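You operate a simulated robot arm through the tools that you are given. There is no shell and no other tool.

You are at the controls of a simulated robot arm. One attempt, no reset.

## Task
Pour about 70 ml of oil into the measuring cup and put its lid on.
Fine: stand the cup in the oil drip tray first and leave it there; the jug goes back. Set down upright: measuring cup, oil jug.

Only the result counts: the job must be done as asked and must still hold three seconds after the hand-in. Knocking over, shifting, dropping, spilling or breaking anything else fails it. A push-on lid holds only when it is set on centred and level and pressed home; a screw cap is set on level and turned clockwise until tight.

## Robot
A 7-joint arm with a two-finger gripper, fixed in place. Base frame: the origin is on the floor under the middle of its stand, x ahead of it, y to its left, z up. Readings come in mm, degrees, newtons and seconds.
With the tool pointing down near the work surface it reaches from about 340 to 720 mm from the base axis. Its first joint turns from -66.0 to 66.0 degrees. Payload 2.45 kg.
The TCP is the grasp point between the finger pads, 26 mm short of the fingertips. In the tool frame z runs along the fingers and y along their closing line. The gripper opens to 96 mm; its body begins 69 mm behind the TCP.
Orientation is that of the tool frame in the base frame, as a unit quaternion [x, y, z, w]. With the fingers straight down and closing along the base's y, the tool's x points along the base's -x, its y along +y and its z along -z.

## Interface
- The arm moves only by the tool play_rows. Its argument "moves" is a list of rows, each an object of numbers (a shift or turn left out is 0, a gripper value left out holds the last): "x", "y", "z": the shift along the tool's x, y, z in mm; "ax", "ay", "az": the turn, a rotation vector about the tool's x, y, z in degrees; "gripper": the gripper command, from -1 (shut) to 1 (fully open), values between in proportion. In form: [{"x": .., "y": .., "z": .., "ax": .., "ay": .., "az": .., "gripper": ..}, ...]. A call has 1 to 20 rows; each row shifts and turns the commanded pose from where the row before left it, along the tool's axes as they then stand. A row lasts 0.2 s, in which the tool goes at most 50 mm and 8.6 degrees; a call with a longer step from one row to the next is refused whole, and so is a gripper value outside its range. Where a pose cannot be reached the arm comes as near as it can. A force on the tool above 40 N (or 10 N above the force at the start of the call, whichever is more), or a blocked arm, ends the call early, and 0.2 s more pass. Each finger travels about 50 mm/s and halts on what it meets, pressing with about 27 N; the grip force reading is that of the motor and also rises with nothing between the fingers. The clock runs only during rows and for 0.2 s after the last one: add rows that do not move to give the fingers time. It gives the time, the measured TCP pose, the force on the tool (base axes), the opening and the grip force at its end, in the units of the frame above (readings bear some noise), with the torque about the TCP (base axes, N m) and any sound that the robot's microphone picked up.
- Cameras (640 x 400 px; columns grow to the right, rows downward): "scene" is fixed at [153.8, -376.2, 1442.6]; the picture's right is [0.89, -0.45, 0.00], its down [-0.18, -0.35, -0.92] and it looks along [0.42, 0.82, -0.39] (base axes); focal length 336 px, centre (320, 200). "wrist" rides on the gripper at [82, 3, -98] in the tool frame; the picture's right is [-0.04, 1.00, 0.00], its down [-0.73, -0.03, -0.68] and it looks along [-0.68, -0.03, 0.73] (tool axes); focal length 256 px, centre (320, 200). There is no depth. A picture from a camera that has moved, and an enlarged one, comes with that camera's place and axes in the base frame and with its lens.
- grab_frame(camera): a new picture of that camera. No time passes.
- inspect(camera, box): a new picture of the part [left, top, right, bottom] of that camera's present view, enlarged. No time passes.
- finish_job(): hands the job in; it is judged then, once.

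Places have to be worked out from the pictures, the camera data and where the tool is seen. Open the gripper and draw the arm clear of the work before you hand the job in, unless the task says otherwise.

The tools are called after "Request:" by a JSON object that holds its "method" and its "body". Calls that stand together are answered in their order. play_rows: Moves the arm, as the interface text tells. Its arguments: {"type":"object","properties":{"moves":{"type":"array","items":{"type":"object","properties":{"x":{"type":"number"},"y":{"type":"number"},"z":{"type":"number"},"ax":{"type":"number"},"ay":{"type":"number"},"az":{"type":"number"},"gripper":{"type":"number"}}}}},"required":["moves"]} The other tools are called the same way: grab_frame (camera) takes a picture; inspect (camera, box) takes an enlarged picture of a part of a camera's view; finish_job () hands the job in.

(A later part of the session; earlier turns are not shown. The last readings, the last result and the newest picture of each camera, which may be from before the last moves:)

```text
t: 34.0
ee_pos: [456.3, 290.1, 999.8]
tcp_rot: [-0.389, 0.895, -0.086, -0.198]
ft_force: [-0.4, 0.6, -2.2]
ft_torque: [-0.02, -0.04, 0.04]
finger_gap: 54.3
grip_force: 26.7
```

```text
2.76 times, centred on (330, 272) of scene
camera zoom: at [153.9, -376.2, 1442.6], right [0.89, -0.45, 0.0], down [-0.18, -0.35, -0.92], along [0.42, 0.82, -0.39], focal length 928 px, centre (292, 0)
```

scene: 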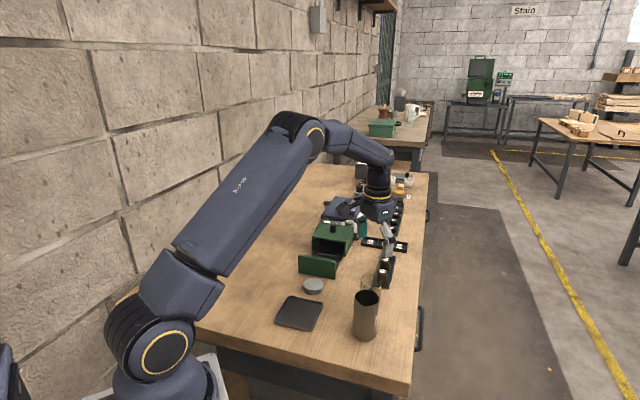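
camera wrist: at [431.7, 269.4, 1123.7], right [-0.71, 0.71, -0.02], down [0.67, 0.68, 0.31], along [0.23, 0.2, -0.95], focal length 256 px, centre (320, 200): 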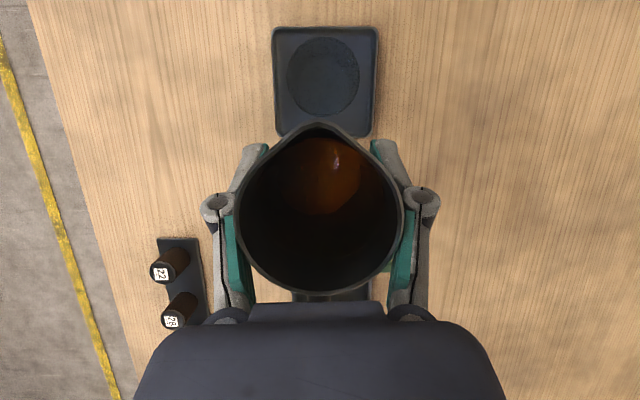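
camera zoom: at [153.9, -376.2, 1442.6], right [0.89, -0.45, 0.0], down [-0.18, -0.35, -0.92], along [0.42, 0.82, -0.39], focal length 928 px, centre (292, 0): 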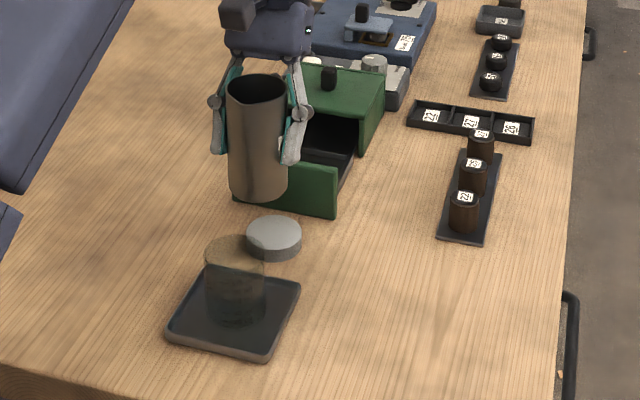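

Spout and cup are aligned in the wrist view. I tilt the jug 56° in place (well below the angle at which it should start to pour) and check.

Request:
{"method": "play_rows", "body": {"moves": [{"ay": -7}, {"ay": -7}, {"ay": -7}, {"ay": -7}, {"ay": -7}, {"ay": -7}, {"ay": -7}, {"ay": -7}, {"x": 0}, {"x": 0}]}}

Request:
{"method": "grab_frame", "body": {"camera": "wrist"}}

Request:
{"method": "inspect", "body": {"camera": "scene", "box": [240, 200, 420, 345]}}

```text
t: 36.2
ee_pos: [454.1, 290.5, 998.5]
tcp_rot: [-0.385, 0.883, 0.107, 0.245]
ft_force: [0.5, -0.4, -3.0]
ft_torque: [-0.01, 0.04, 0.0]
finger_gap: 54.2
grip_force: 27.5
```

```text
taken
camera wrist: at [371.6, 205.2, 1041.2], right [-0.71, 0.71, 0.02], down [0.21, 0.18, 0.96], along [0.67, 0.68, -0.28], focal length 256 px, centre (320, 200)
```

wrist: 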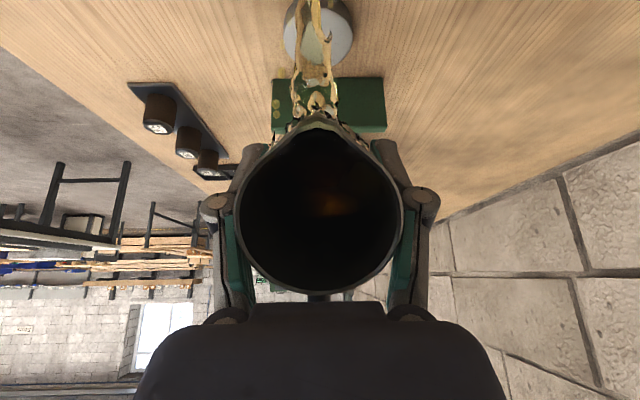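

```text
2.76 times, centred on (330, 272) of scene
camera zoom: at [153.9, -376.2, 1442.6], right [0.89, -0.45, 0.0], down [-0.18, -0.35, -0.92], along [0.42, 0.82, -0.39], focal length 928 px, centre (292, 0)
```

zoom: 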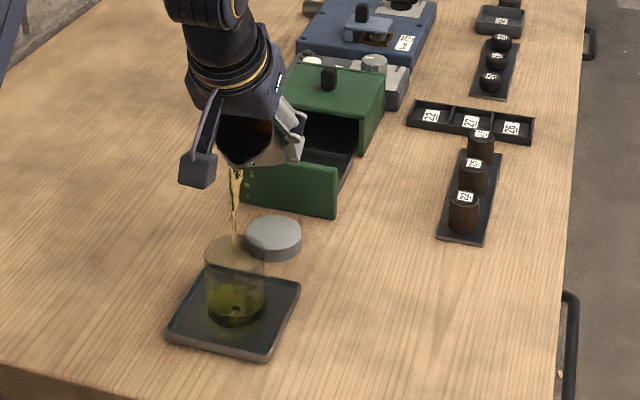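

It already pours at 56° and the stream lands in the cup. Time is frozen, so I check the level and where every drop goes before acting.

Request:
{"method": "inspect", "body": {"camera": "scene", "box": [270, 240, 350, 320]}}

Request:
{"method": "inspect", "body": {"camera": "wrist", "box": [250, 0, 390, 130]}}

Request:
{"method": "inspect", "body": {"camera": "scene", "box": [285, 285, 325, 325]}}

```text
5.00 times, centred on (310, 280) of scene
camera zoom: at [153.9, -376.2, 1442.6], right [0.89, -0.45, 0.0], down [-0.18, -0.35, -0.92], along [0.42, 0.82, -0.39], focal length 1682 px, centre (370, -200)
```

zoom: 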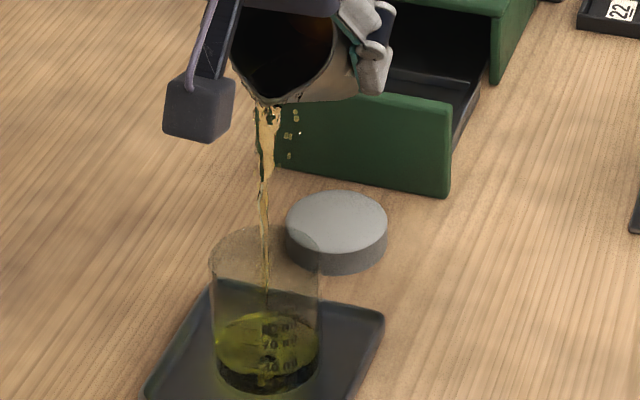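

```text
3.08 times, centred on (320, 65) of wrist
camera zoom: at [371.6, 205.2, 1041.2], right [-0.71, 0.71, 0.02], down [0.21, 0.18, 0.96], along [0.67, 0.68, -0.28], focal length 788 px, centre (320, 615)
```

zoom: 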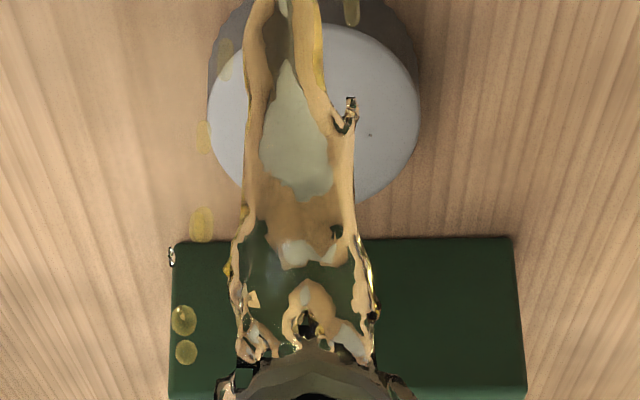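

```text
10.00 times, centred on (305, 305) of scene
camera zoom: at [153.9, -376.2, 1442.6], right [0.89, -0.45, 0.0], down [-0.18, -0.35, -0.92], along [0.42, 0.82, -0.39], focal length 3364 px, centre (470, -850)
```

zoom: 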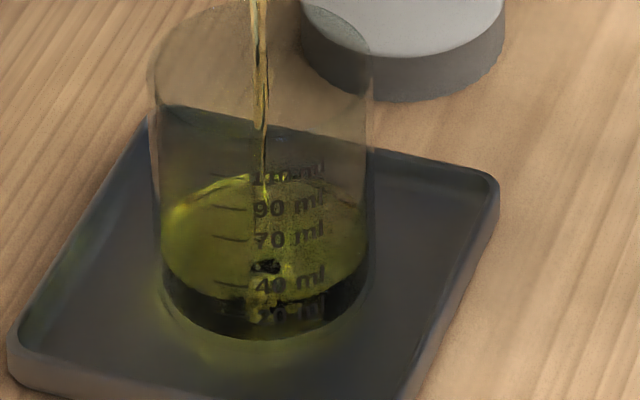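

The cup is at roughly 28–30 ml with the stream inside the cup. I tilt back 16° right away to slow the flow, then check the level.

Request:
{"method": "play_rows", "body": {"moves": [{"ay": 8.4}, {"ay": 8.4}]}}

Request:
{"method": "inspect", "body": {"camera": "scene", "box": [285, 285, 325, 325]}}

Request:
{"method": "inspect", "body": {"camera": "scene", "box": [270, 240, 350, 320]}}

Request:
{"method": "grab_frame", "body": {"camera": "wrist"}}

```text
t: 36.8
ee_pos: [455.5, 290.8, 998.9]
tcp_rot: [-0.397, 0.91, 0.049, 0.113]
ft_force: [0.0, 0.1, -1.7]
ft_torque: [-0.03, 0.02, -0.04]
finger_gap: 53.9
grip_force: 27.0
```

```text
10.00 times, centred on (305, 305) of scene
camera zoom: at [153.9, -376.2, 1442.6], right [0.89, -0.45, 0.0], down [-0.18, -0.35, -0.92], along [0.42, 0.82, -0.39], focal length 3364 px, centre (470, -850)
```

zoom: 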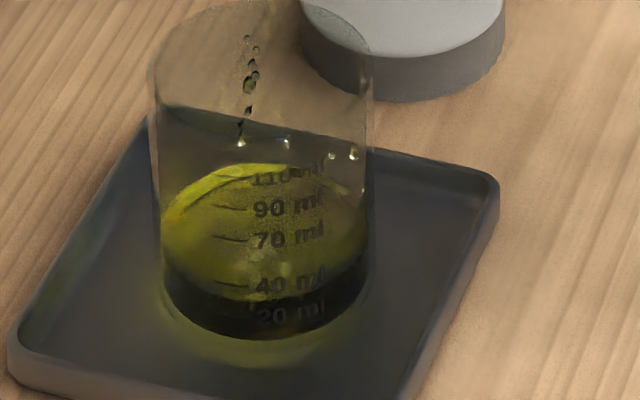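

```text
5.00 times, centred on (310, 280) of scene
camera zoom: at [153.9, -376.2, 1442.6], right [0.89, -0.45, 0.0], down [-0.18, -0.35, -0.92], along [0.42, 0.82, -0.39], focal length 1682 px, centre (370, -200)
```

zoom: 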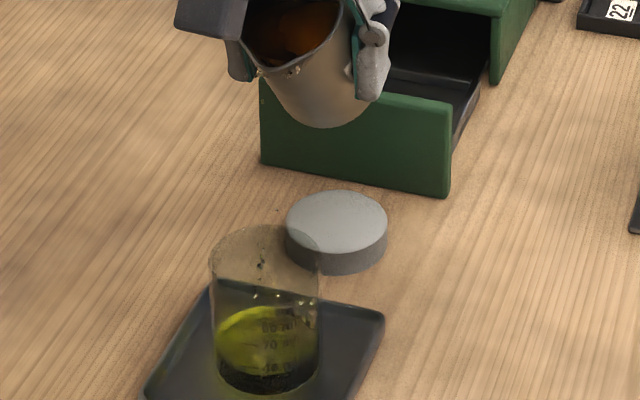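

```text
taken
camera wrist: at [383.5, 218.3, 1074.6], right [-0.7, 0.71, 0.01], down [0.39, 0.38, 0.84], along [0.59, 0.59, -0.55], focal length 256 px, centre (320, 200)
```

wrist: 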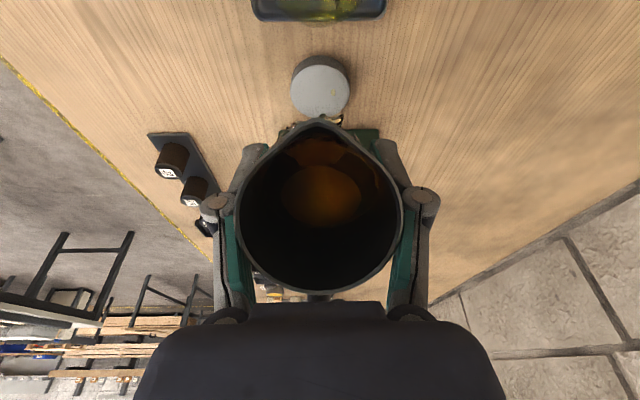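

The flow has stopped at ~39° tilt, with only a few drops falling. I hold still briefly to let the surface settle, then read the level.

Request:
{"method": "play_rows", "body": {"moves": [{"x": 0}, {"x": 0}, {"x": 0}, {"x": 0}]}}

Request:
{"method": "inspect", "body": {"camera": "scene", "box": [285, 285, 325, 325]}}

Request:
{"method": "inspect", "body": {"camera": "scene", "box": [260, 215, 360, 320]}}

Request:
{"method": "inspect", "body": {"camera": "wrist", "box": [230, 0, 410, 220]}}

```text
t: 37.8
ee_pos: [455.6, 290.6, 998.9]
tcp_rot: [-0.396, 0.91, 0.049, 0.114]
ft_force: [0.0, -0.5, -1.5]
ft_torque: [-0.04, 0.01, -0.02]
finger_gap: 54.1
grip_force: 27.0
```

```text
10.00 times, centred on (305, 305) of scene
camera zoom: at [153.9, -376.2, 1442.6], right [0.89, -0.45, 0.0], down [-0.18, -0.35, -0.92], along [0.42, 0.82, -0.39], focal length 3364 px, centre (470, -850)
```

zoom: 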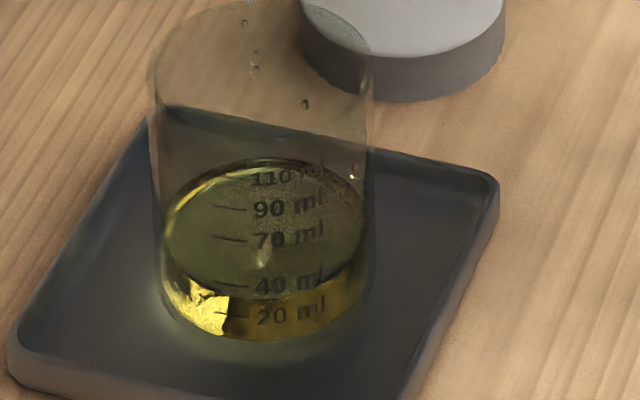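

```text
3.81 times, centred on (310, 268) of scene
camera zoom: at [153.9, -376.2, 1442.6], right [0.89, -0.45, 0.0], down [-0.18, -0.35, -0.92], along [0.42, 0.82, -0.39], focal length 1282 px, centre (358, -57)
```

zoom: 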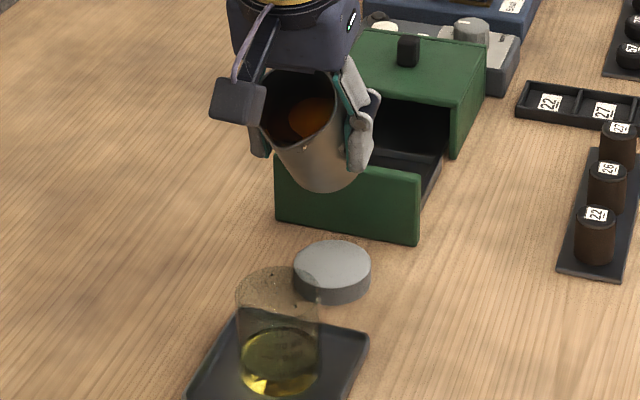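

```text
1.82 times, centred on (320, 110) of wrist
camera zoom: at [383.5, 218.1, 1074.3], right [-0.7, 0.71, 0.01], down [0.39, 0.38, 0.84], along [0.59, 0.59, -0.55], focal length 465 px, centre (320, 364)
```

zoom: 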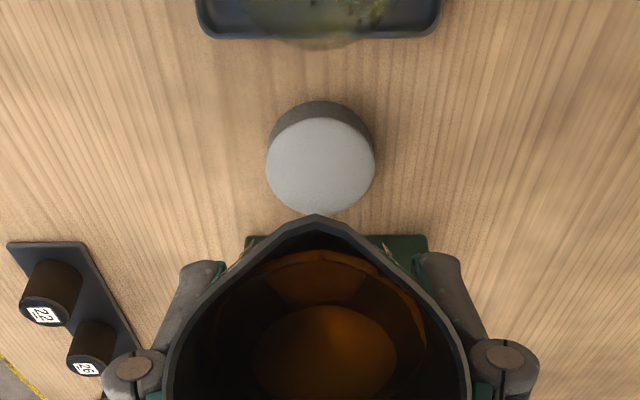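

Settled at about 30–32 ml, nothing seen outside the cup. I lower the jug 45 mm (still tilted 39°, not pouring) to shorten the fall before the next pour.

Request:
{"method": "play_rows", "body": {"moves": [{"x": 3.68, "z": 14.54}, {"x": 3.68, "z": 14.54}, {"x": 3.68, "z": 14.54}, {"x": 0}, {"x": 0}]}}

Request:
{"method": "inspect", "body": {"camera": "scene", "box": [260, 225, 360, 330]}}

Request:
{"method": "inspect", "body": {"camera": "scene", "box": [292, 292, 322, 322]}}

Request:
{"method": "grab_frame", "body": {"camera": "wrist"}}

```text
t: 39.0
ee_pos: [455.7, 291.1, 955.2]
tcp_rot: [-0.396, 0.91, 0.049, 0.113]
ft_force: [0.7, 0.4, -2.9]
ft_torque: [-0.04, 0.01, -0.01]
finger_gap: 54.2
grip_force: 27.2
```

```text
3.81 times, centred on (310, 278) of scene
camera zoom: at [153.9, -376.2, 1442.6], right [0.89, -0.45, 0.0], down [-0.18, -0.35, -0.92], along [0.42, 0.82, -0.39], focal length 1282 px, centre (358, -95)
```

zoom: 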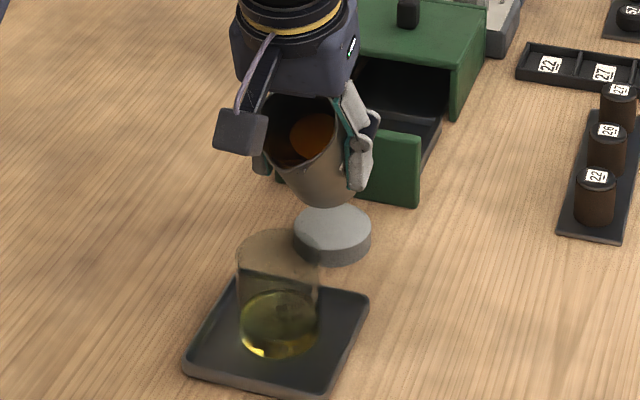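

```text
13.33 times, centred on (307, 307) of scene
camera zoom: at [153.9, -376.2, 1442.6], right [0.89, -0.45, 0.0], down [-0.18, -0.35, -0.92], along [0.42, 0.82, -0.39], focal length 4486 px, centre (493, -1227)
```

zoom: 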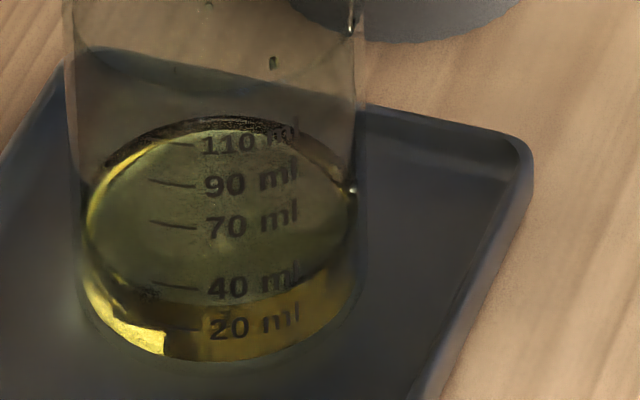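

```text
taken
camera wrist: at [383.4, 218.0, 1029.7], right [-0.7, 0.71, 0.01], down [0.39, 0.38, 0.84], along [0.59, 0.59, -0.55], focal length 256 px, centre (320, 200)
```

wrist: 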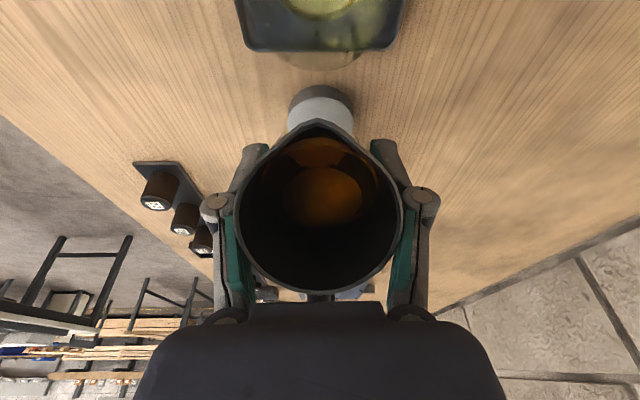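

Reading about 34 ml (just below the 40 mark), calm. I tilt forward to ~54° and stop after one step to watch the stream.

Request:
{"method": "play_rows", "body": {"moves": [{"ay": -7}, {"ay": -6}]}}

Request:
{"method": "inspect", "body": {"camera": "scene", "box": [260, 225, 360, 330]}}

Request:
{"method": "grab_frame", "body": {"camera": "wrist"}}

```text
t: 39.6
ee_pos: [454.4, 291.0, 954.7]
tcp_rot: [-0.388, 0.891, 0.094, 0.216]
ft_force: [-0.5, 0.2, -2.8]
ft_torque: [0.03, 0.02, 0.02]
finger_gap: 53.8
grip_force: 27.5
```

```text
3.81 times, centred on (310, 278) of scene
camera zoom: at [153.9, -376.2, 1442.6], right [0.89, -0.45, 0.0], down [-0.18, -0.35, -0.92], along [0.42, 0.82, -0.39], focal length 1282 px, centre (358, -95)
```

zoom: 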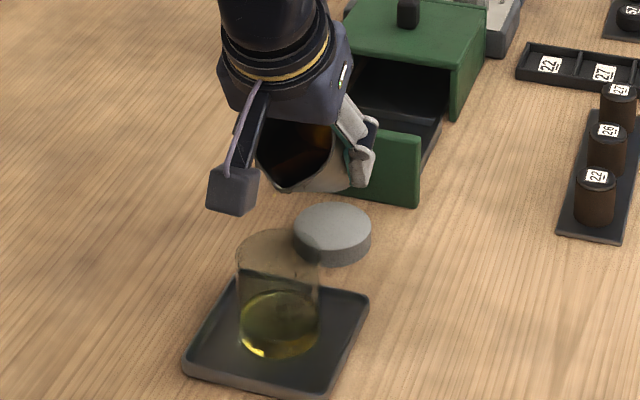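

```text
taken
camera wrist: at [373.8, 207.0, 1004.3], right [-0.71, 0.71, 0.02], down [0.25, 0.23, 0.94], along [0.66, 0.67, -0.34], focal length 256 px, centre (320, 200)
```

wrist: 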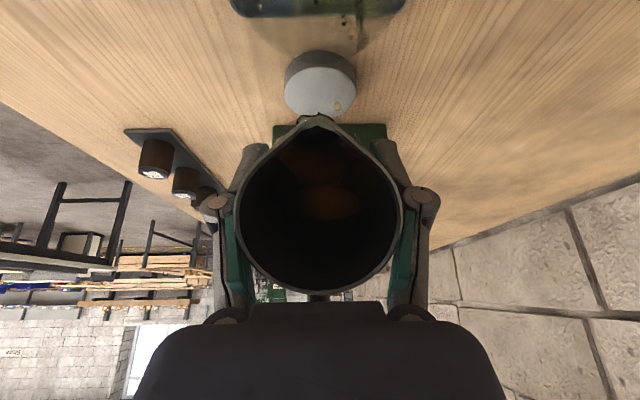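

No flow yet at ~52°, oil is running toward the lip. I hold one more step to see.

Request:
{"method": "play_rows", "body": {"moves": [{"ay": -1}]}}

Request:
{"method": "inspect", "body": {"camera": "scene", "box": [270, 250, 350, 330]}}

Request:
{"method": "inspect", "body": {"camera": "wrist", "box": [250, 0, 390, 130]}}

```text
t: 40.0
ee_pos: [456.3, 291.2, 953.8]
tcp_rot: [-0.386, 0.89, 0.097, 0.224]
ft_force: [-0.6, 0.1, -1.9]
ft_torque: [-0.03, 0.05, 0.03]
finger_gap: 54.1
grip_force: 27.0
```

```text
5.00 times, centred on (310, 290) of scene
camera zoom: at [153.9, -376.2, 1442.6], right [0.89, -0.45, 0.0], down [-0.18, -0.35, -0.92], along [0.42, 0.82, -0.39], focal length 1682 px, centre (370, -250)
```

zoom: 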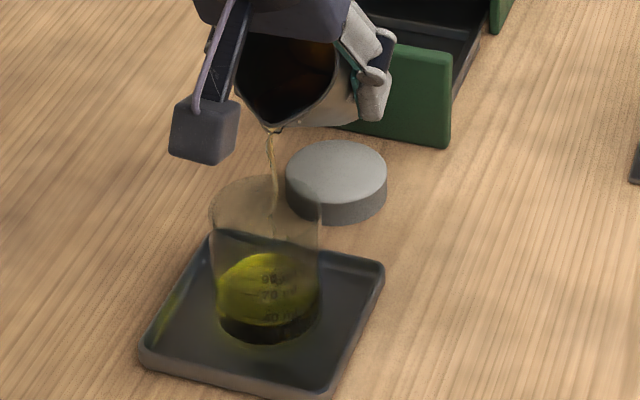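

```text
3.08 times, centred on (320, 65) of wrist
camera zoom: at [373.0, 206.5, 1002.3], right [-0.71, 0.71, 0.02], down [0.24, 0.22, 0.95], along [0.66, 0.67, -0.33], focal length 788 px, centre (320, 615)
```

zoom: 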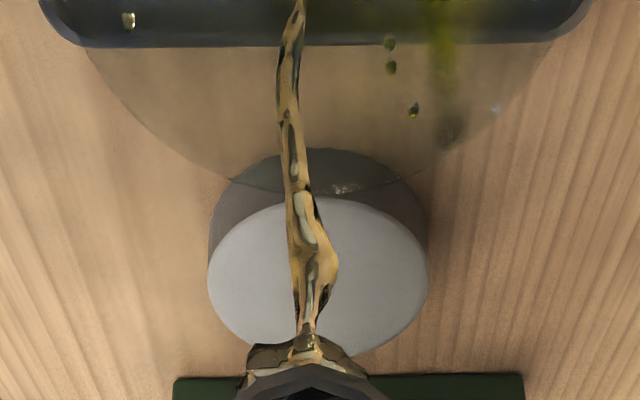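

A thin clean stream now falls into the cup at ~53°. I hold and keep checking the level.

Request:
{"method": "play_rows", "body": {"moves": [{"x": 0}, {"x": 0}]}}

Request:
{"method": "inspect", "body": {"camera": "scene", "box": [292, 292, 322, 322]}}

Request:
{"method": "inspect", "body": {"camera": "scene", "box": [270, 250, 350, 330]}}

```text
t: 40.6
ee_pos: [455.2, 289.9, 954.4]
tcp_rot: [-0.386, 0.89, 0.097, 0.223]
ft_force: [1.2, 0.4, -1.6]
ft_torque: [-0.06, 0.01, 0.0]
finger_gap: 54.4
grip_force: 27.3
```

```text
13.33 times, centred on (307, 307) of scene
camera zoom: at [153.9, -376.2, 1442.6], right [0.89, -0.45, 0.0], down [-0.18, -0.35, -0.92], along [0.42, 0.82, -0.39], focal length 4486 px, centre (493, -1227)
```

zoom: 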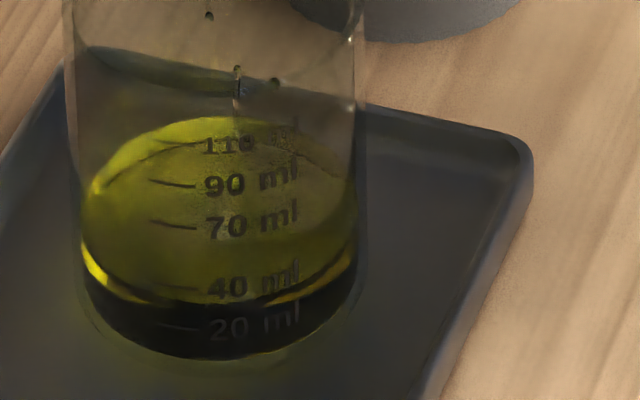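

```text
5.00 times, centred on (310, 290) of scene
camera zoom: at [153.9, -376.2, 1442.6], right [0.89, -0.45, 0.0], down [-0.18, -0.35, -0.92], along [0.42, 0.82, -0.39], focal length 1682 px, centre (370, -250)
```

zoom: 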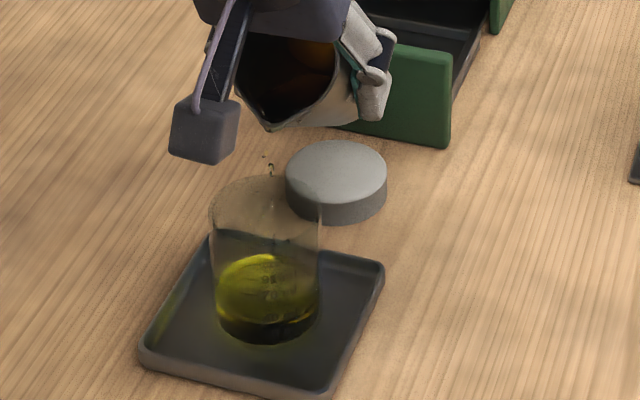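

Flow has tapered off; the level is about 37–38 ml. I tilt 4° more in small steps.

Request:
{"method": "play_rows", "body": {"moves": [{"ay": -2}, {"ay": -2}]}}

Request:
{"method": "inspect", "body": {"camera": "scene", "box": [270, 250, 350, 330]}}

Request:
{"method": "inspect", "body": {"camera": "wrist", "box": [250, 0, 390, 130]}}

```text
t: 41.2
ee_pos: [455.1, 291.6, 954.5]
tcp_rot: [-0.384, 0.881, 0.111, 0.253]
ft_force: [0.5, -0.3, -2.6]
ft_torque: [-0.02, 0.05, 0.0]
finger_gap: 53.8
grip_force: 26.6
```

```text
5.00 times, centred on (310, 290) of scene
camera zoom: at [153.9, -376.2, 1442.6], right [0.89, -0.45, 0.0], down [-0.18, -0.35, -0.92], along [0.42, 0.82, -0.39], focal length 1682 px, centre (370, -250)
```

zoom: 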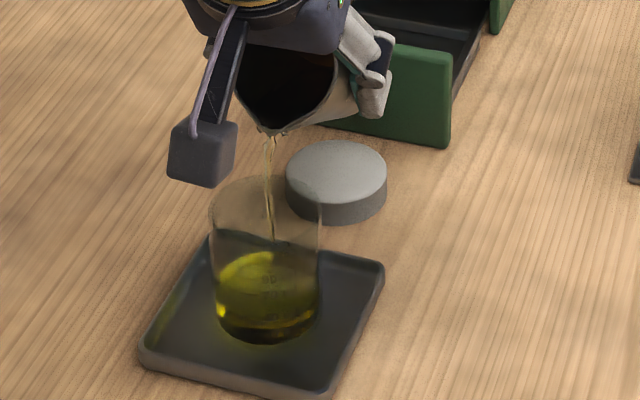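

```text
3.08 times, centred on (320, 65) of wrist
camera zoom: at [370.9, 204.6, 994.0], right [-0.71, 0.71, 0.02], down [0.2, 0.17, 0.97], along [0.68, 0.69, -0.26], focal length 788 px, centre (320, 615)
```

zoom: 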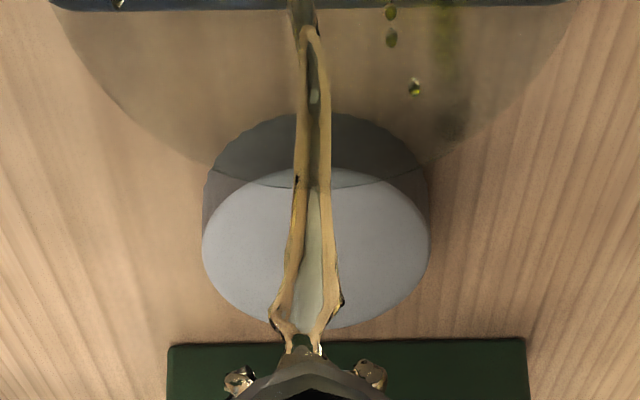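

Good stream at ~57°. I hold for two steps and read again.

Request:
{"method": "play_rows", "body": {"moves": [{"x": 0}, {"x": 0}]}}

Request:
{"method": "inspect", "body": {"camera": "scene", "box": [292, 292, 322, 322]}}

Request:
{"method": "inspect", "body": {"camera": "scene", "box": [270, 250, 350, 330]}}

```text
t: 41.8
ee_pos: [455.6, 290.9, 954.4]
tcp_rot: [-0.384, 0.881, 0.111, 0.254]
ft_force: [0.1, 0.5, -3.1]
ft_torque: [0.0, 0.02, 0.01]
finger_gap: 54.2
grip_force: 27.2
```

```text
13.33 times, centred on (307, 307) of scene
camera zoom: at [153.9, -376.2, 1442.6], right [0.89, -0.45, 0.0], down [-0.18, -0.35, -0.92], along [0.42, 0.82, -0.39], focal length 4486 px, centre (493, -1227)
```

zoom: 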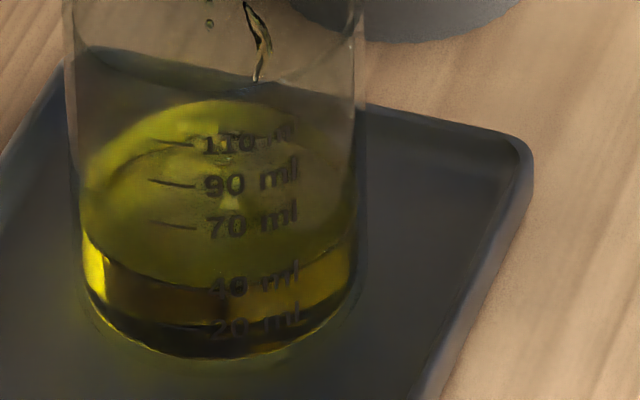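

```text
5.00 times, centred on (310, 290) of scene
camera zoom: at [153.9, -376.2, 1442.6], right [0.89, -0.45, 0.0], down [-0.18, -0.35, -0.92], along [0.42, 0.82, -0.39], focal length 1682 px, centre (370, -250)
```

zoom: 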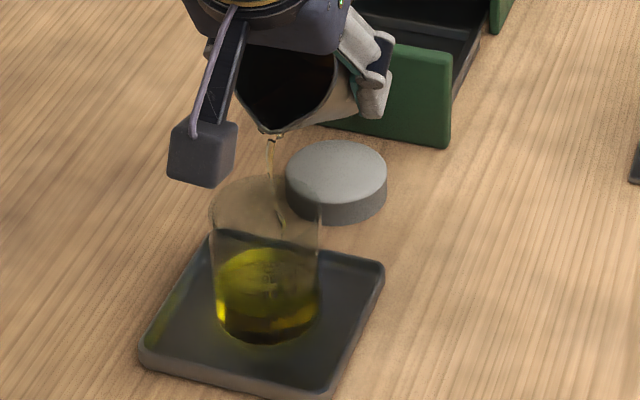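

About 45–46 ml; the stream thins. Holding on and adding 1.5° more.

Request:
{"method": "play_rows", "body": {"moves": [{"ay": -1}, {"ay": -1}]}}

Request:
{"method": "inspect", "body": {"camera": "scene", "box": [292, 292, 322, 322]}}

Request:
{"method": "inspect", "body": {"camera": "scene", "box": [270, 250, 350, 330]}}

```text
t: 42.4
ee_pos: [456.1, 290.2, 953.3]
tcp_rot: [-0.382, 0.876, 0.117, 0.269]
ft_force: [0.0, 0.7, -2.2]
ft_torque: [-0.01, 0.04, 0.0]
finger_gap: 54.0
grip_force: 26.9
```

```text
13.33 times, centred on (307, 307) of scene
camera zoom: at [153.9, -376.2, 1442.6], right [0.89, -0.45, 0.0], down [-0.18, -0.35, -0.92], along [0.42, 0.82, -0.39], focal length 4486 px, centre (493, -1227)
```

zoom: 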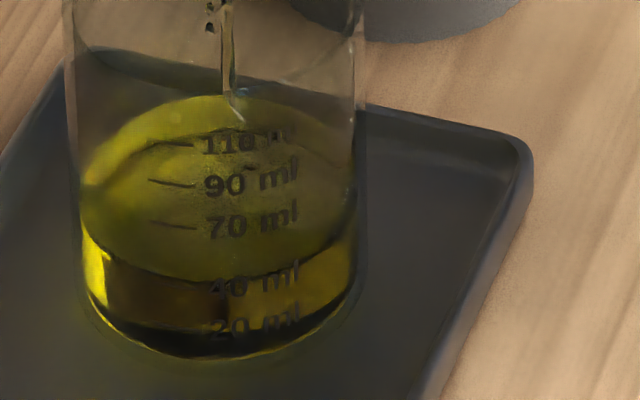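

```text
5.00 times, centred on (310, 290) of scene
camera zoom: at [153.9, -376.2, 1442.6], right [0.89, -0.45, 0.0], down [-0.18, -0.35, -0.92], along [0.42, 0.82, -0.39], focal length 1682 px, centre (370, -250)
```

zoom: 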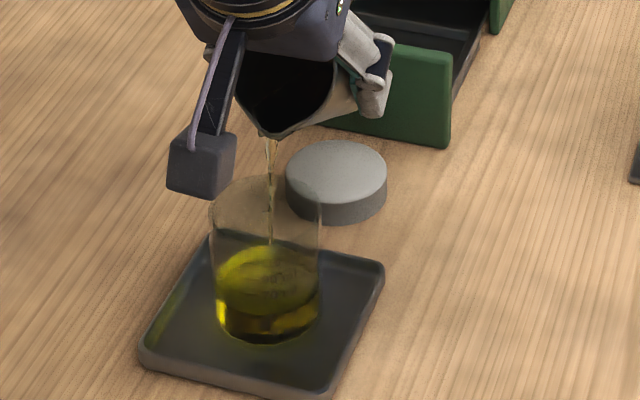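

About 48 ml, stream well inside the cup. Continue with slow tilting.

Request:
{"method": "play_rows", "body": {"moves": [{"ay": -1}, {"ay": -0.5}]}}

Request:
{"method": "inspect", "body": {"camera": "scene", "box": [292, 292, 322, 322]}}

Request:
{"method": "inspect", "body": {"camera": "scene", "box": [270, 250, 350, 330]}}

```text
t: 43.0
ee_pos: [455.8, 292.2, 954.8]
tcp_rot: [-0.38, 0.872, 0.122, 0.281]
ft_force: [-0.3, 0.7, -1.0]
ft_torque: [-0.04, 0.08, 0.0]
finger_gap: 54.2
grip_force: 26.6
```

```text
13.33 times, centred on (307, 307) of scene
camera zoom: at [153.9, -376.2, 1442.6], right [0.89, -0.45, 0.0], down [-0.18, -0.35, -0.92], along [0.42, 0.82, -0.39], focal length 4486 px, centre (493, -1227)
```

zoom: 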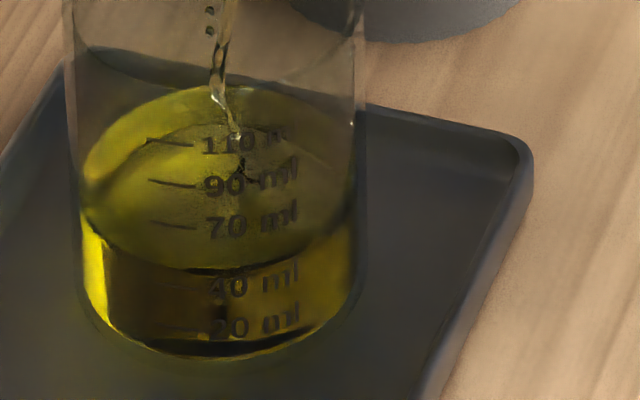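

```text
5.00 times, centred on (310, 290) of scene
camera zoom: at [153.9, -376.2, 1442.6], right [0.89, -0.45, 0.0], down [-0.18, -0.35, -0.92], along [0.42, 0.82, -0.39], focal length 1682 px, centre (370, -250)
```

zoom: 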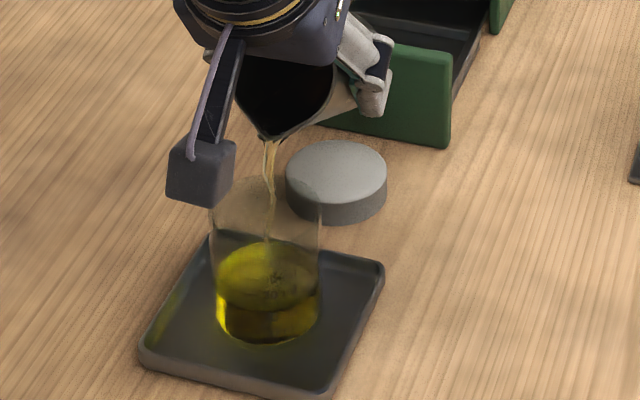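

About 52 ml. The stream is steady; I hold for 0.8 s more.

Request:
{"method": "play_rows", "body": {"moves": [{"ay": -0.5}, {"x": 0}, {"x": 0}]}}

Request:
{"method": "inspect", "body": {"camera": "scene", "box": [292, 292, 322, 322]}}

Request:
{"method": "inspect", "body": {"camera": "scene", "box": [270, 250, 350, 330]}}

```text
t: 43.8
ee_pos: [455.8, 291.1, 953.8]
tcp_rot: [-0.38, 0.871, 0.125, 0.285]
ft_force: [0.3, -0.4, -2.3]
ft_torque: [-0.01, 0.02, 0.01]
finger_gap: 54.4
grip_force: 27.8
```

```text
13.33 times, centred on (307, 307) of scene
camera zoom: at [153.9, -376.2, 1442.6], right [0.89, -0.45, 0.0], down [-0.18, -0.35, -0.92], along [0.42, 0.82, -0.39], focal length 4486 px, centre (493, -1227)
```

zoom: 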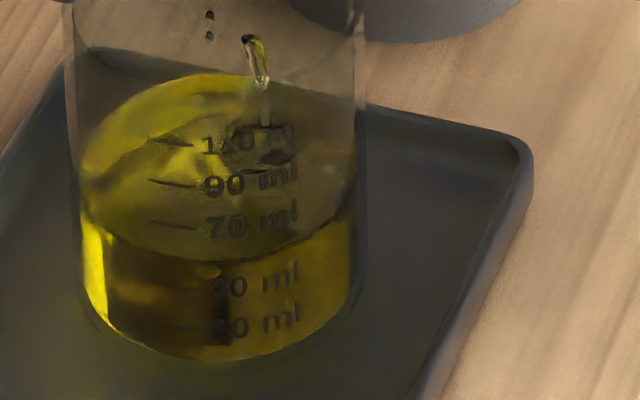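

```text
5.00 times, centred on (310, 290) of scene
camera zoom: at [153.9, -376.2, 1442.6], right [0.89, -0.45, 0.0], down [-0.18, -0.35, -0.92], along [0.42, 0.82, -0.39], focal length 1682 px, centre (370, -250)
```

zoom: 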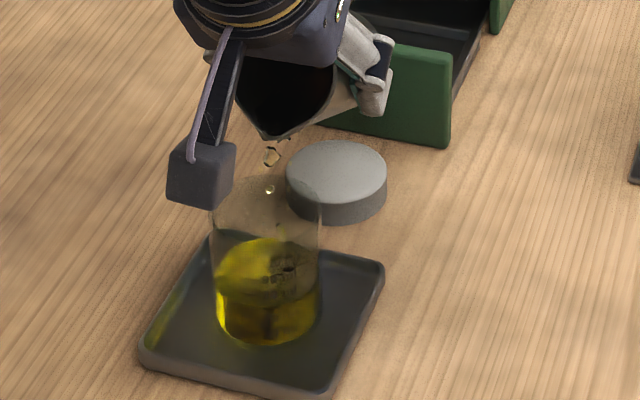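

About 56 ml and nearly stopped at ~61°. Roughly 4 ml per degree from here, so I add 2.5° slowly.

Request:
{"method": "play_rows", "body": {"moves": [{"ay": -1.0}, {"ay": -1.0}, {"ay": -0.5}]}}

Request:
{"method": "inspect", "body": {"camera": "scene", "box": [292, 292, 322, 322]}}

Request:
{"method": "inspect", "body": {"camera": "scene", "box": [270, 250, 350, 330]}}

```text
t: 44.6
ee_pos: [454.2, 289.5, 954.8]
tcp_rot: [-0.376, 0.865, 0.133, 0.304]
ft_force: [-0.1, -0.4, -2.5]
ft_torque: [-0.01, -0.01, 0.03]
finger_gap: 54.1
grip_force: 27.4
```

```text
13.33 times, centred on (307, 307) of scene
camera zoom: at [153.9, -376.2, 1442.6], right [0.89, -0.45, 0.0], down [-0.18, -0.35, -0.92], along [0.42, 0.82, -0.39], focal length 4486 px, centre (493, -1227)
```

zoom: 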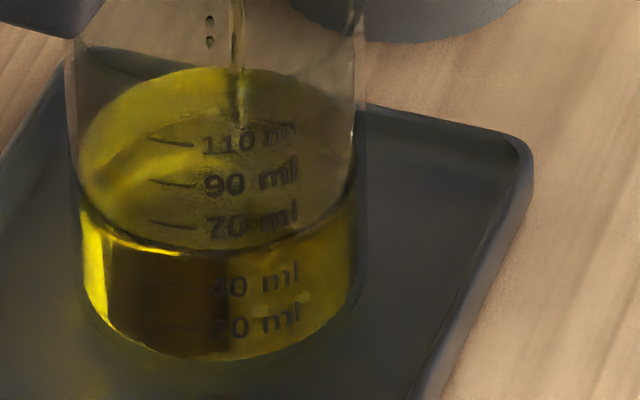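

```text
5.00 times, centred on (310, 290) of scene
camera zoom: at [153.9, -376.2, 1442.6], right [0.89, -0.45, 0.0], down [-0.18, -0.35, -0.92], along [0.42, 0.82, -0.39], focal length 1682 px, centre (370, -250)
```

zoom: 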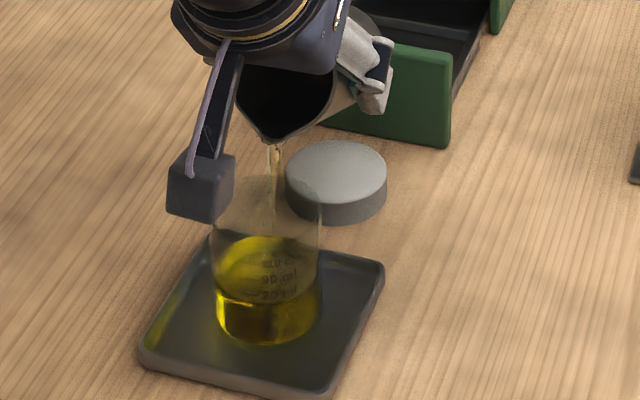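

About 59–60 ml with a steady stream. Hold a bit longer.

Request:
{"method": "play_rows", "body": {"moves": [{"x": 0}, {"x": 0}]}}

Request:
{"method": "inspect", "body": {"camera": "scene", "box": [292, 292, 322, 322]}}

Request:
{"method": "inspect", "body": {"camera": "scene", "box": [270, 250, 350, 330]}}

```text
t: 45.2
ee_pos: [454.9, 290.4, 953.9]
tcp_rot: [-0.376, 0.865, 0.132, 0.304]
ft_force: [-0.4, -1.0, -2.0]
ft_torque: [-0.04, 0.01, 0.01]
finger_gap: 53.8
grip_force: 27.6
```

```text
13.33 times, centred on (307, 307) of scene
camera zoom: at [153.9, -376.2, 1442.6], right [0.89, -0.45, 0.0], down [-0.18, -0.35, -0.92], along [0.42, 0.82, -0.39], focal length 4486 px, centre (493, -1227)
```

zoom: 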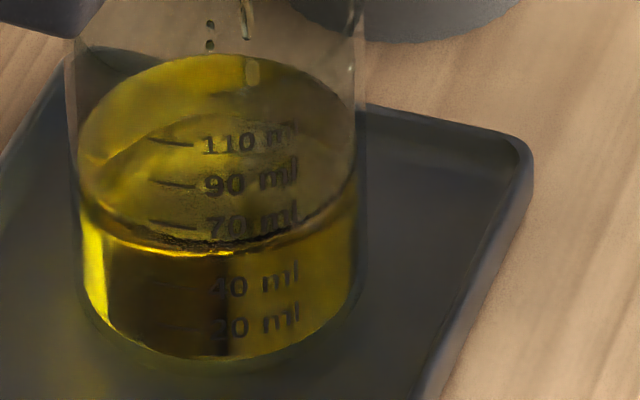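

```text
5.00 times, centred on (310, 290) of scene
camera zoom: at [153.9, -376.2, 1442.6], right [0.89, -0.45, 0.0], down [-0.18, -0.35, -0.92], along [0.42, 0.82, -0.39], focal length 1682 px, centre (370, -250)
```

zoom: 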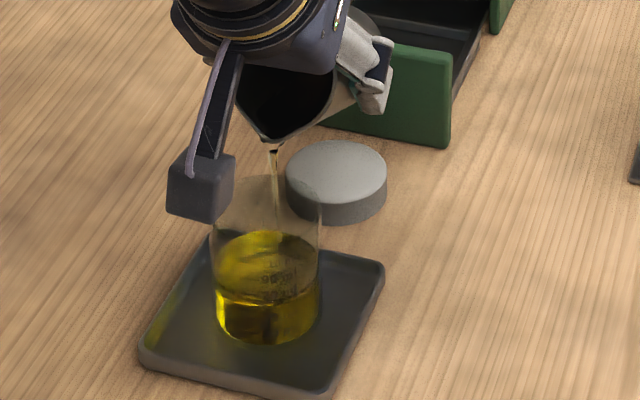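

About 64 ml, thinning stream. One more short hold.

Request:
{"method": "play_rows", "body": {"moves": [{"x": 0}]}}

Request:
{"method": "inspect", "body": {"camera": "scene", "box": [292, 292, 322, 322]}}

Request:
{"method": "inspect", "body": {"camera": "scene", "box": [270, 250, 350, 330]}}

```text
t: 45.6
ee_pos: [455.0, 290.9, 954.9]
tcp_rot: [-0.377, 0.865, 0.132, 0.303]
ft_force: [0.6, 0.2, -2.0]
ft_torque: [-0.03, 0.01, -0.01]
finger_gap: 53.9
grip_force: 26.9
```

```text
13.33 times, centred on (307, 307) of scene
camera zoom: at [153.9, -376.2, 1442.6], right [0.89, -0.45, 0.0], down [-0.18, -0.35, -0.92], along [0.42, 0.82, -0.39], focal length 4486 px, centre (493, -1227)
```

zoom: 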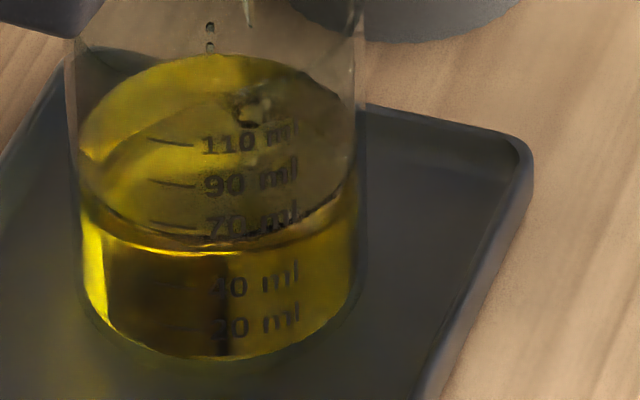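

```text
5.00 times, centred on (310, 290) of scene
camera zoom: at [153.9, -376.2, 1442.6], right [0.89, -0.45, 0.0], down [-0.18, -0.35, -0.92], along [0.42, 0.82, -0.39], focal length 1682 px, centre (370, -250)
```

zoom: 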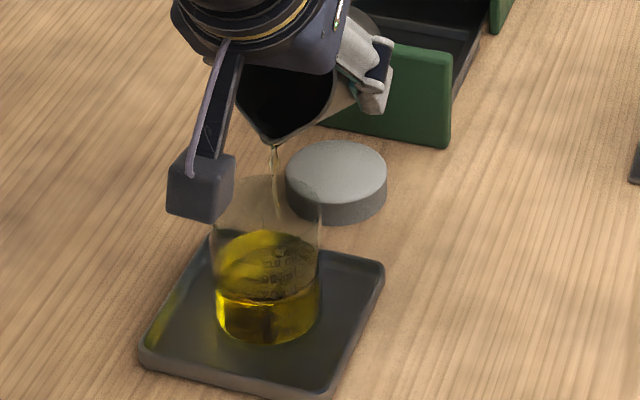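

Between 60 and 66 ml; to read it accurately I tilt back 10° to stop the flow and let the surface settle.

Request:
{"method": "play_rows", "body": {"moves": [{"ay": 6}, {"ay": 6}, {"x": 0}, {"x": 0}, {"x": 0}, {"x": 0}, {"x": 0}]}}

Request:
{"method": "inspect", "body": {"camera": "scene", "box": [292, 292, 322, 322]}}

Request:
{"method": "inspect", "body": {"camera": "scene", "box": [270, 250, 350, 330]}}

Request:
{"method": "grab_frame", "body": {"camera": "wrist"}}

```text
t: 47.2
ee_pos: [455.5, 290.9, 954.2]
tcp_rot: [-0.387, 0.892, 0.092, 0.212]
ft_force: [0.3, 0.6, -2.1]
ft_torque: [-0.01, 0.03, 0.0]
finger_gap: 54.1
grip_force: 26.8
```

```text
13.33 times, centred on (307, 307) of scene
camera zoom: at [153.9, -376.2, 1442.6], right [0.89, -0.45, 0.0], down [-0.18, -0.35, -0.92], along [0.42, 0.82, -0.39], focal length 4486 px, centre (493, -1227)
```

zoom: 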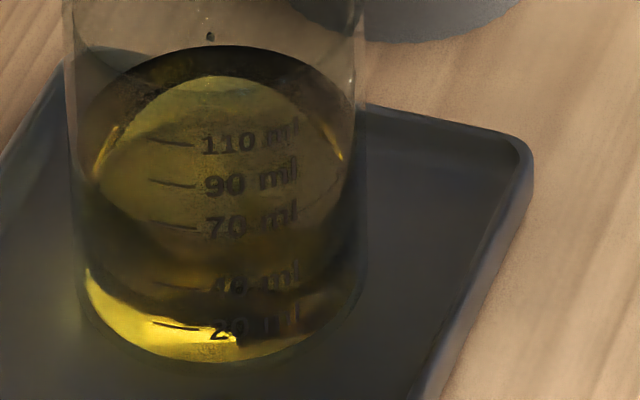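

```text
5.00 times, centred on (310, 290) of scene
camera zoom: at [153.9, -376.2, 1442.6], right [0.89, -0.45, 0.0], down [-0.18, -0.35, -0.92], along [0.42, 0.82, -0.39], focal length 1682 px, centre (370, -250)
```

zoom: 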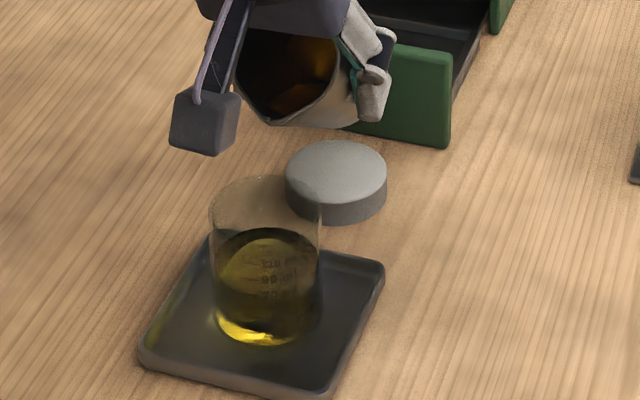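

```text
taken
camera wrist: at [373.8, 207.6, 1005.4], right [-0.71, 0.71, 0.02], down [0.26, 0.24, 0.94], along [0.66, 0.67, -0.35], focal length 256 px, centre (320, 200)
```

wrist: 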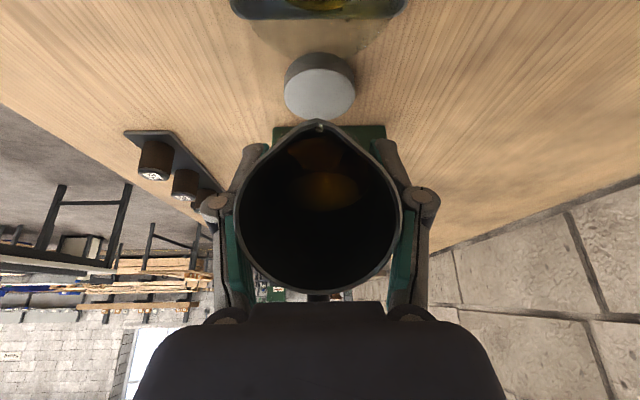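

Flow stopped. The back edge of the surface has risen ~70 px since the 34 ml reading (≈2 px/ml), which suggests around 68–70 ml; I zoom closer on the front edge to confirm.

Request:
{"method": "inspect", "body": {"camera": "scene", "box": [295, 293, 319, 308]}}

Request:
{"method": "inspect", "body": {"camera": "scene", "box": [295, 303, 319, 320]}}

Request:
{"method": "inspect", "body": {"camera": "wrist", "box": [220, 0, 420, 60]}}

```text
16.00 times, centred on (307, 300) of scene
camera zoom: at [153.9, -376.2, 1442.6], right [0.89, -0.45, 0.0], down [-0.18, -0.35, -0.92], along [0.42, 0.82, -0.39], focal length 5383 px, centre (528, -1408)
```

zoom: 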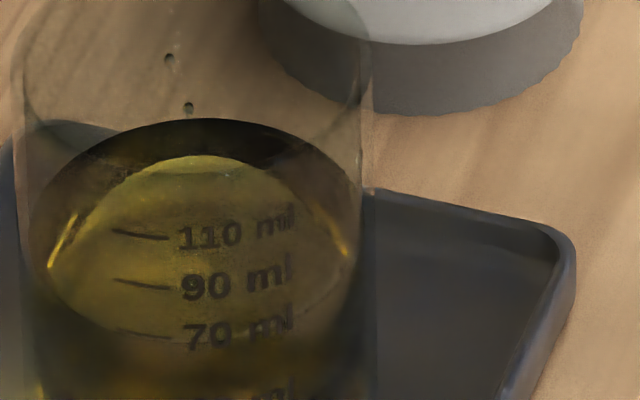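

```text
16.00 times, centred on (307, 312) of scene
camera zoom: at [153.9, -376.2, 1442.6], right [0.89, -0.45, 0.0], down [-0.18, -0.35, -0.92], along [0.42, 0.82, -0.39], focal length 5383 px, centre (528, -1584)
```

zoom: 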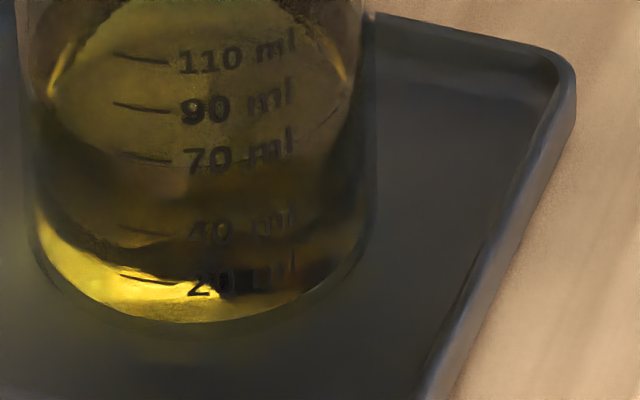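

```text
3.20 times, centred on (320, 30) of wrist
camera zoom: at [373.8, 207.6, 1005.4], right [-0.71, 0.71, 0.02], down [0.26, 0.24, 0.94], along [0.66, 0.67, -0.35], focal length 819 px, centre (320, 744)
```

zoom: 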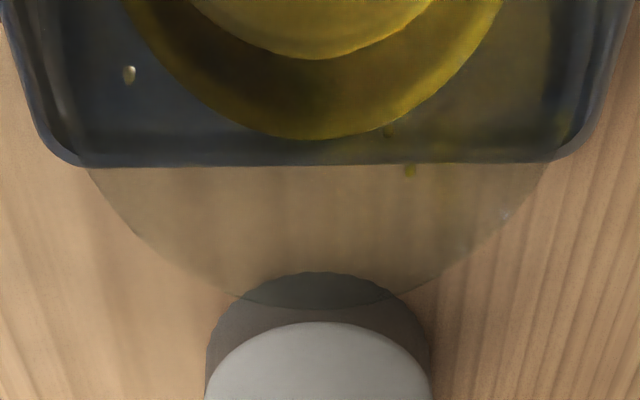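

The front edge of the surface now lies at the 70 ml mark and the back edge agrees: ≈69 ml. Enough. I tilt the jug back to ~27° with the lip still over the cup, and wait for drips.

Request:
{"method": "play_rows", "body": {"moves": [{"ay": 5}, {"ay": 5}, {"ay": 5}, {"ay": 5}, {"ay": 5}, {"x": 0}, {"x": 0}, {"x": 0}, {"x": 0}]}}

Request:
{"method": "inspect", "body": {"camera": "scene", "box": [260, 225, 360, 330]}}

Request:
{"method": "inspect", "body": {"camera": "wrist", "box": [220, 0, 420, 220]}}

Request:
{"method": "inspect", "body": {"camera": "scene", "box": [295, 293, 319, 308]}}

```text
t: 49.2
ee_pos: [454.9, 290.0, 954.5]
tcp_rot: [-0.399, 0.917, 0.005, 0.014]
ft_force: [0.1, 0.2, -3.3]
ft_torque: [-0.03, 0.02, 0.01]
finger_gap: 54.2
grip_force: 27.3
```

```text
3.81 times, centred on (310, 278) of scene
camera zoom: at [153.9, -376.2, 1442.6], right [0.89, -0.45, 0.0], down [-0.18, -0.35, -0.92], along [0.42, 0.82, -0.39], focal length 1282 px, centre (358, -95)
```

zoom: 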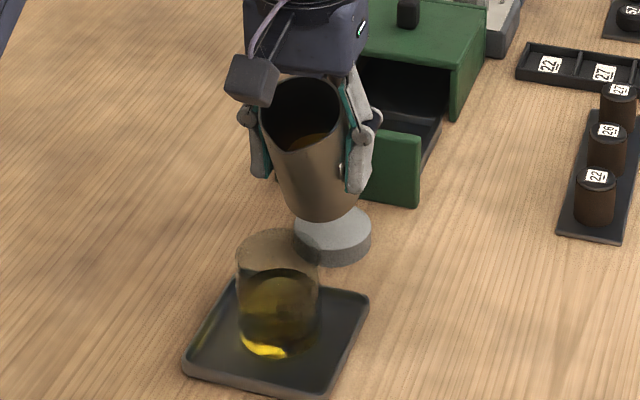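

```text
1.82 times, centred on (320, 110) of wrist
camera zoom: at [396.2, 231.5, 1049.9], right [-0.7, 0.71, 0.0], down [0.51, 0.5, 0.7], along [0.5, 0.49, -0.71], focal length 465 px, centre (320, 364)
```

zoom: 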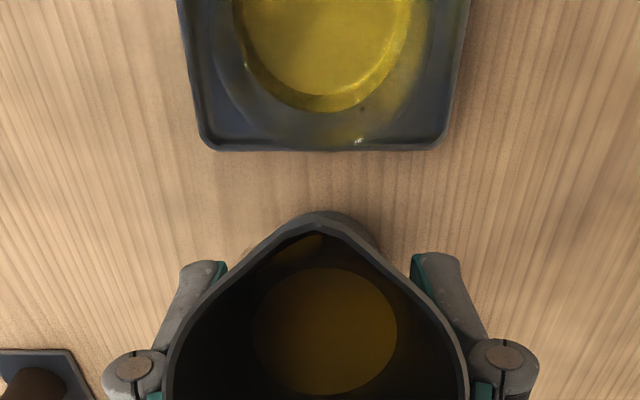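

```text
16.00 times, centred on (307, 300) of scene
camera zoom: at [153.9, -376.2, 1442.6], right [0.89, -0.45, 0.0], down [-0.18, -0.35, -0.92], along [0.42, 0.82, -0.39], focal length 5383 px, centre (528, -1408)
```

zoom: 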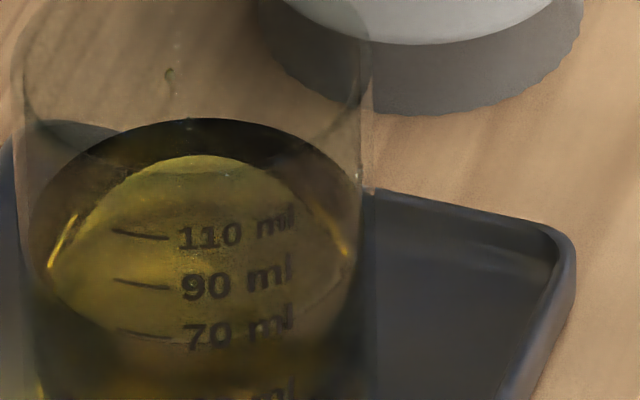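

Level steady at ≈69–70 ml, no drips visible. I raise the jug 45 mm, bring it fully upright, and check.

Request:
{"method": "play_rows", "body": {"moves": [{"x": -0.667, "z": -22.49}, {"x": -0.668, "z": -22.49}, {"ay": 6.7}, {"ay": 6.7}, {"ay": 6.7}, {"ay": 6.6}, {"x": 0}, {"x": 0}]}}

Request:
{"method": "grab_frame", "body": {"camera": "wrist"}}

Request:
{"method": "inspect", "body": {"camera": "scene", "box": [250, 200, 400, 330]}}

```text
t: 51.0
ee_pos: [454.9, 289.9, 999.2]
tcp_rot: [-0.388, 0.895, -0.086, -0.199]
ft_force: [1.0, 0.0, -1.9]
ft_torque: [-0.04, 0.01, 0.0]
finger_gap: 54.0
grip_force: 27.2
```

```text
taken
camera wrist: at [431.6, 269.8, 1122.9], right [-0.71, 0.71, -0.02], down [0.67, 0.68, 0.3], along [0.23, 0.2, -0.95], focal length 256 px, centre (320, 200)
```

wrist: 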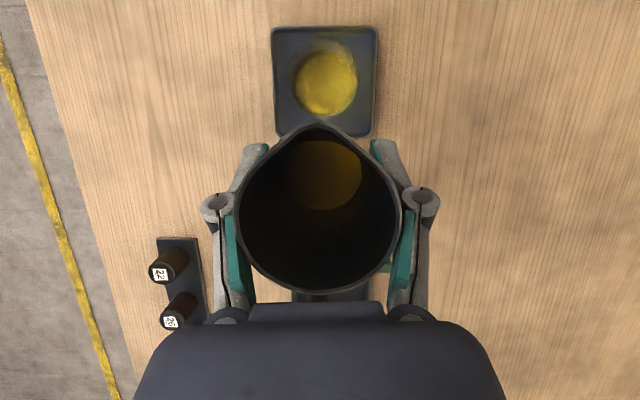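

```text
3.08 times, centred on (325, 265) of scene
camera zoom: at [153.9, -376.2, 1442.6], right [0.89, -0.45, 0.0], down [-0.18, -0.35, -0.92], along [0.42, 0.82, -0.39], focal length 1035 px, centre (305, 0)
```

zoom: 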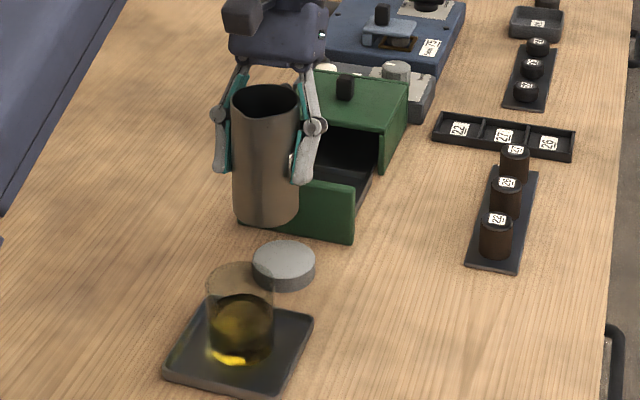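

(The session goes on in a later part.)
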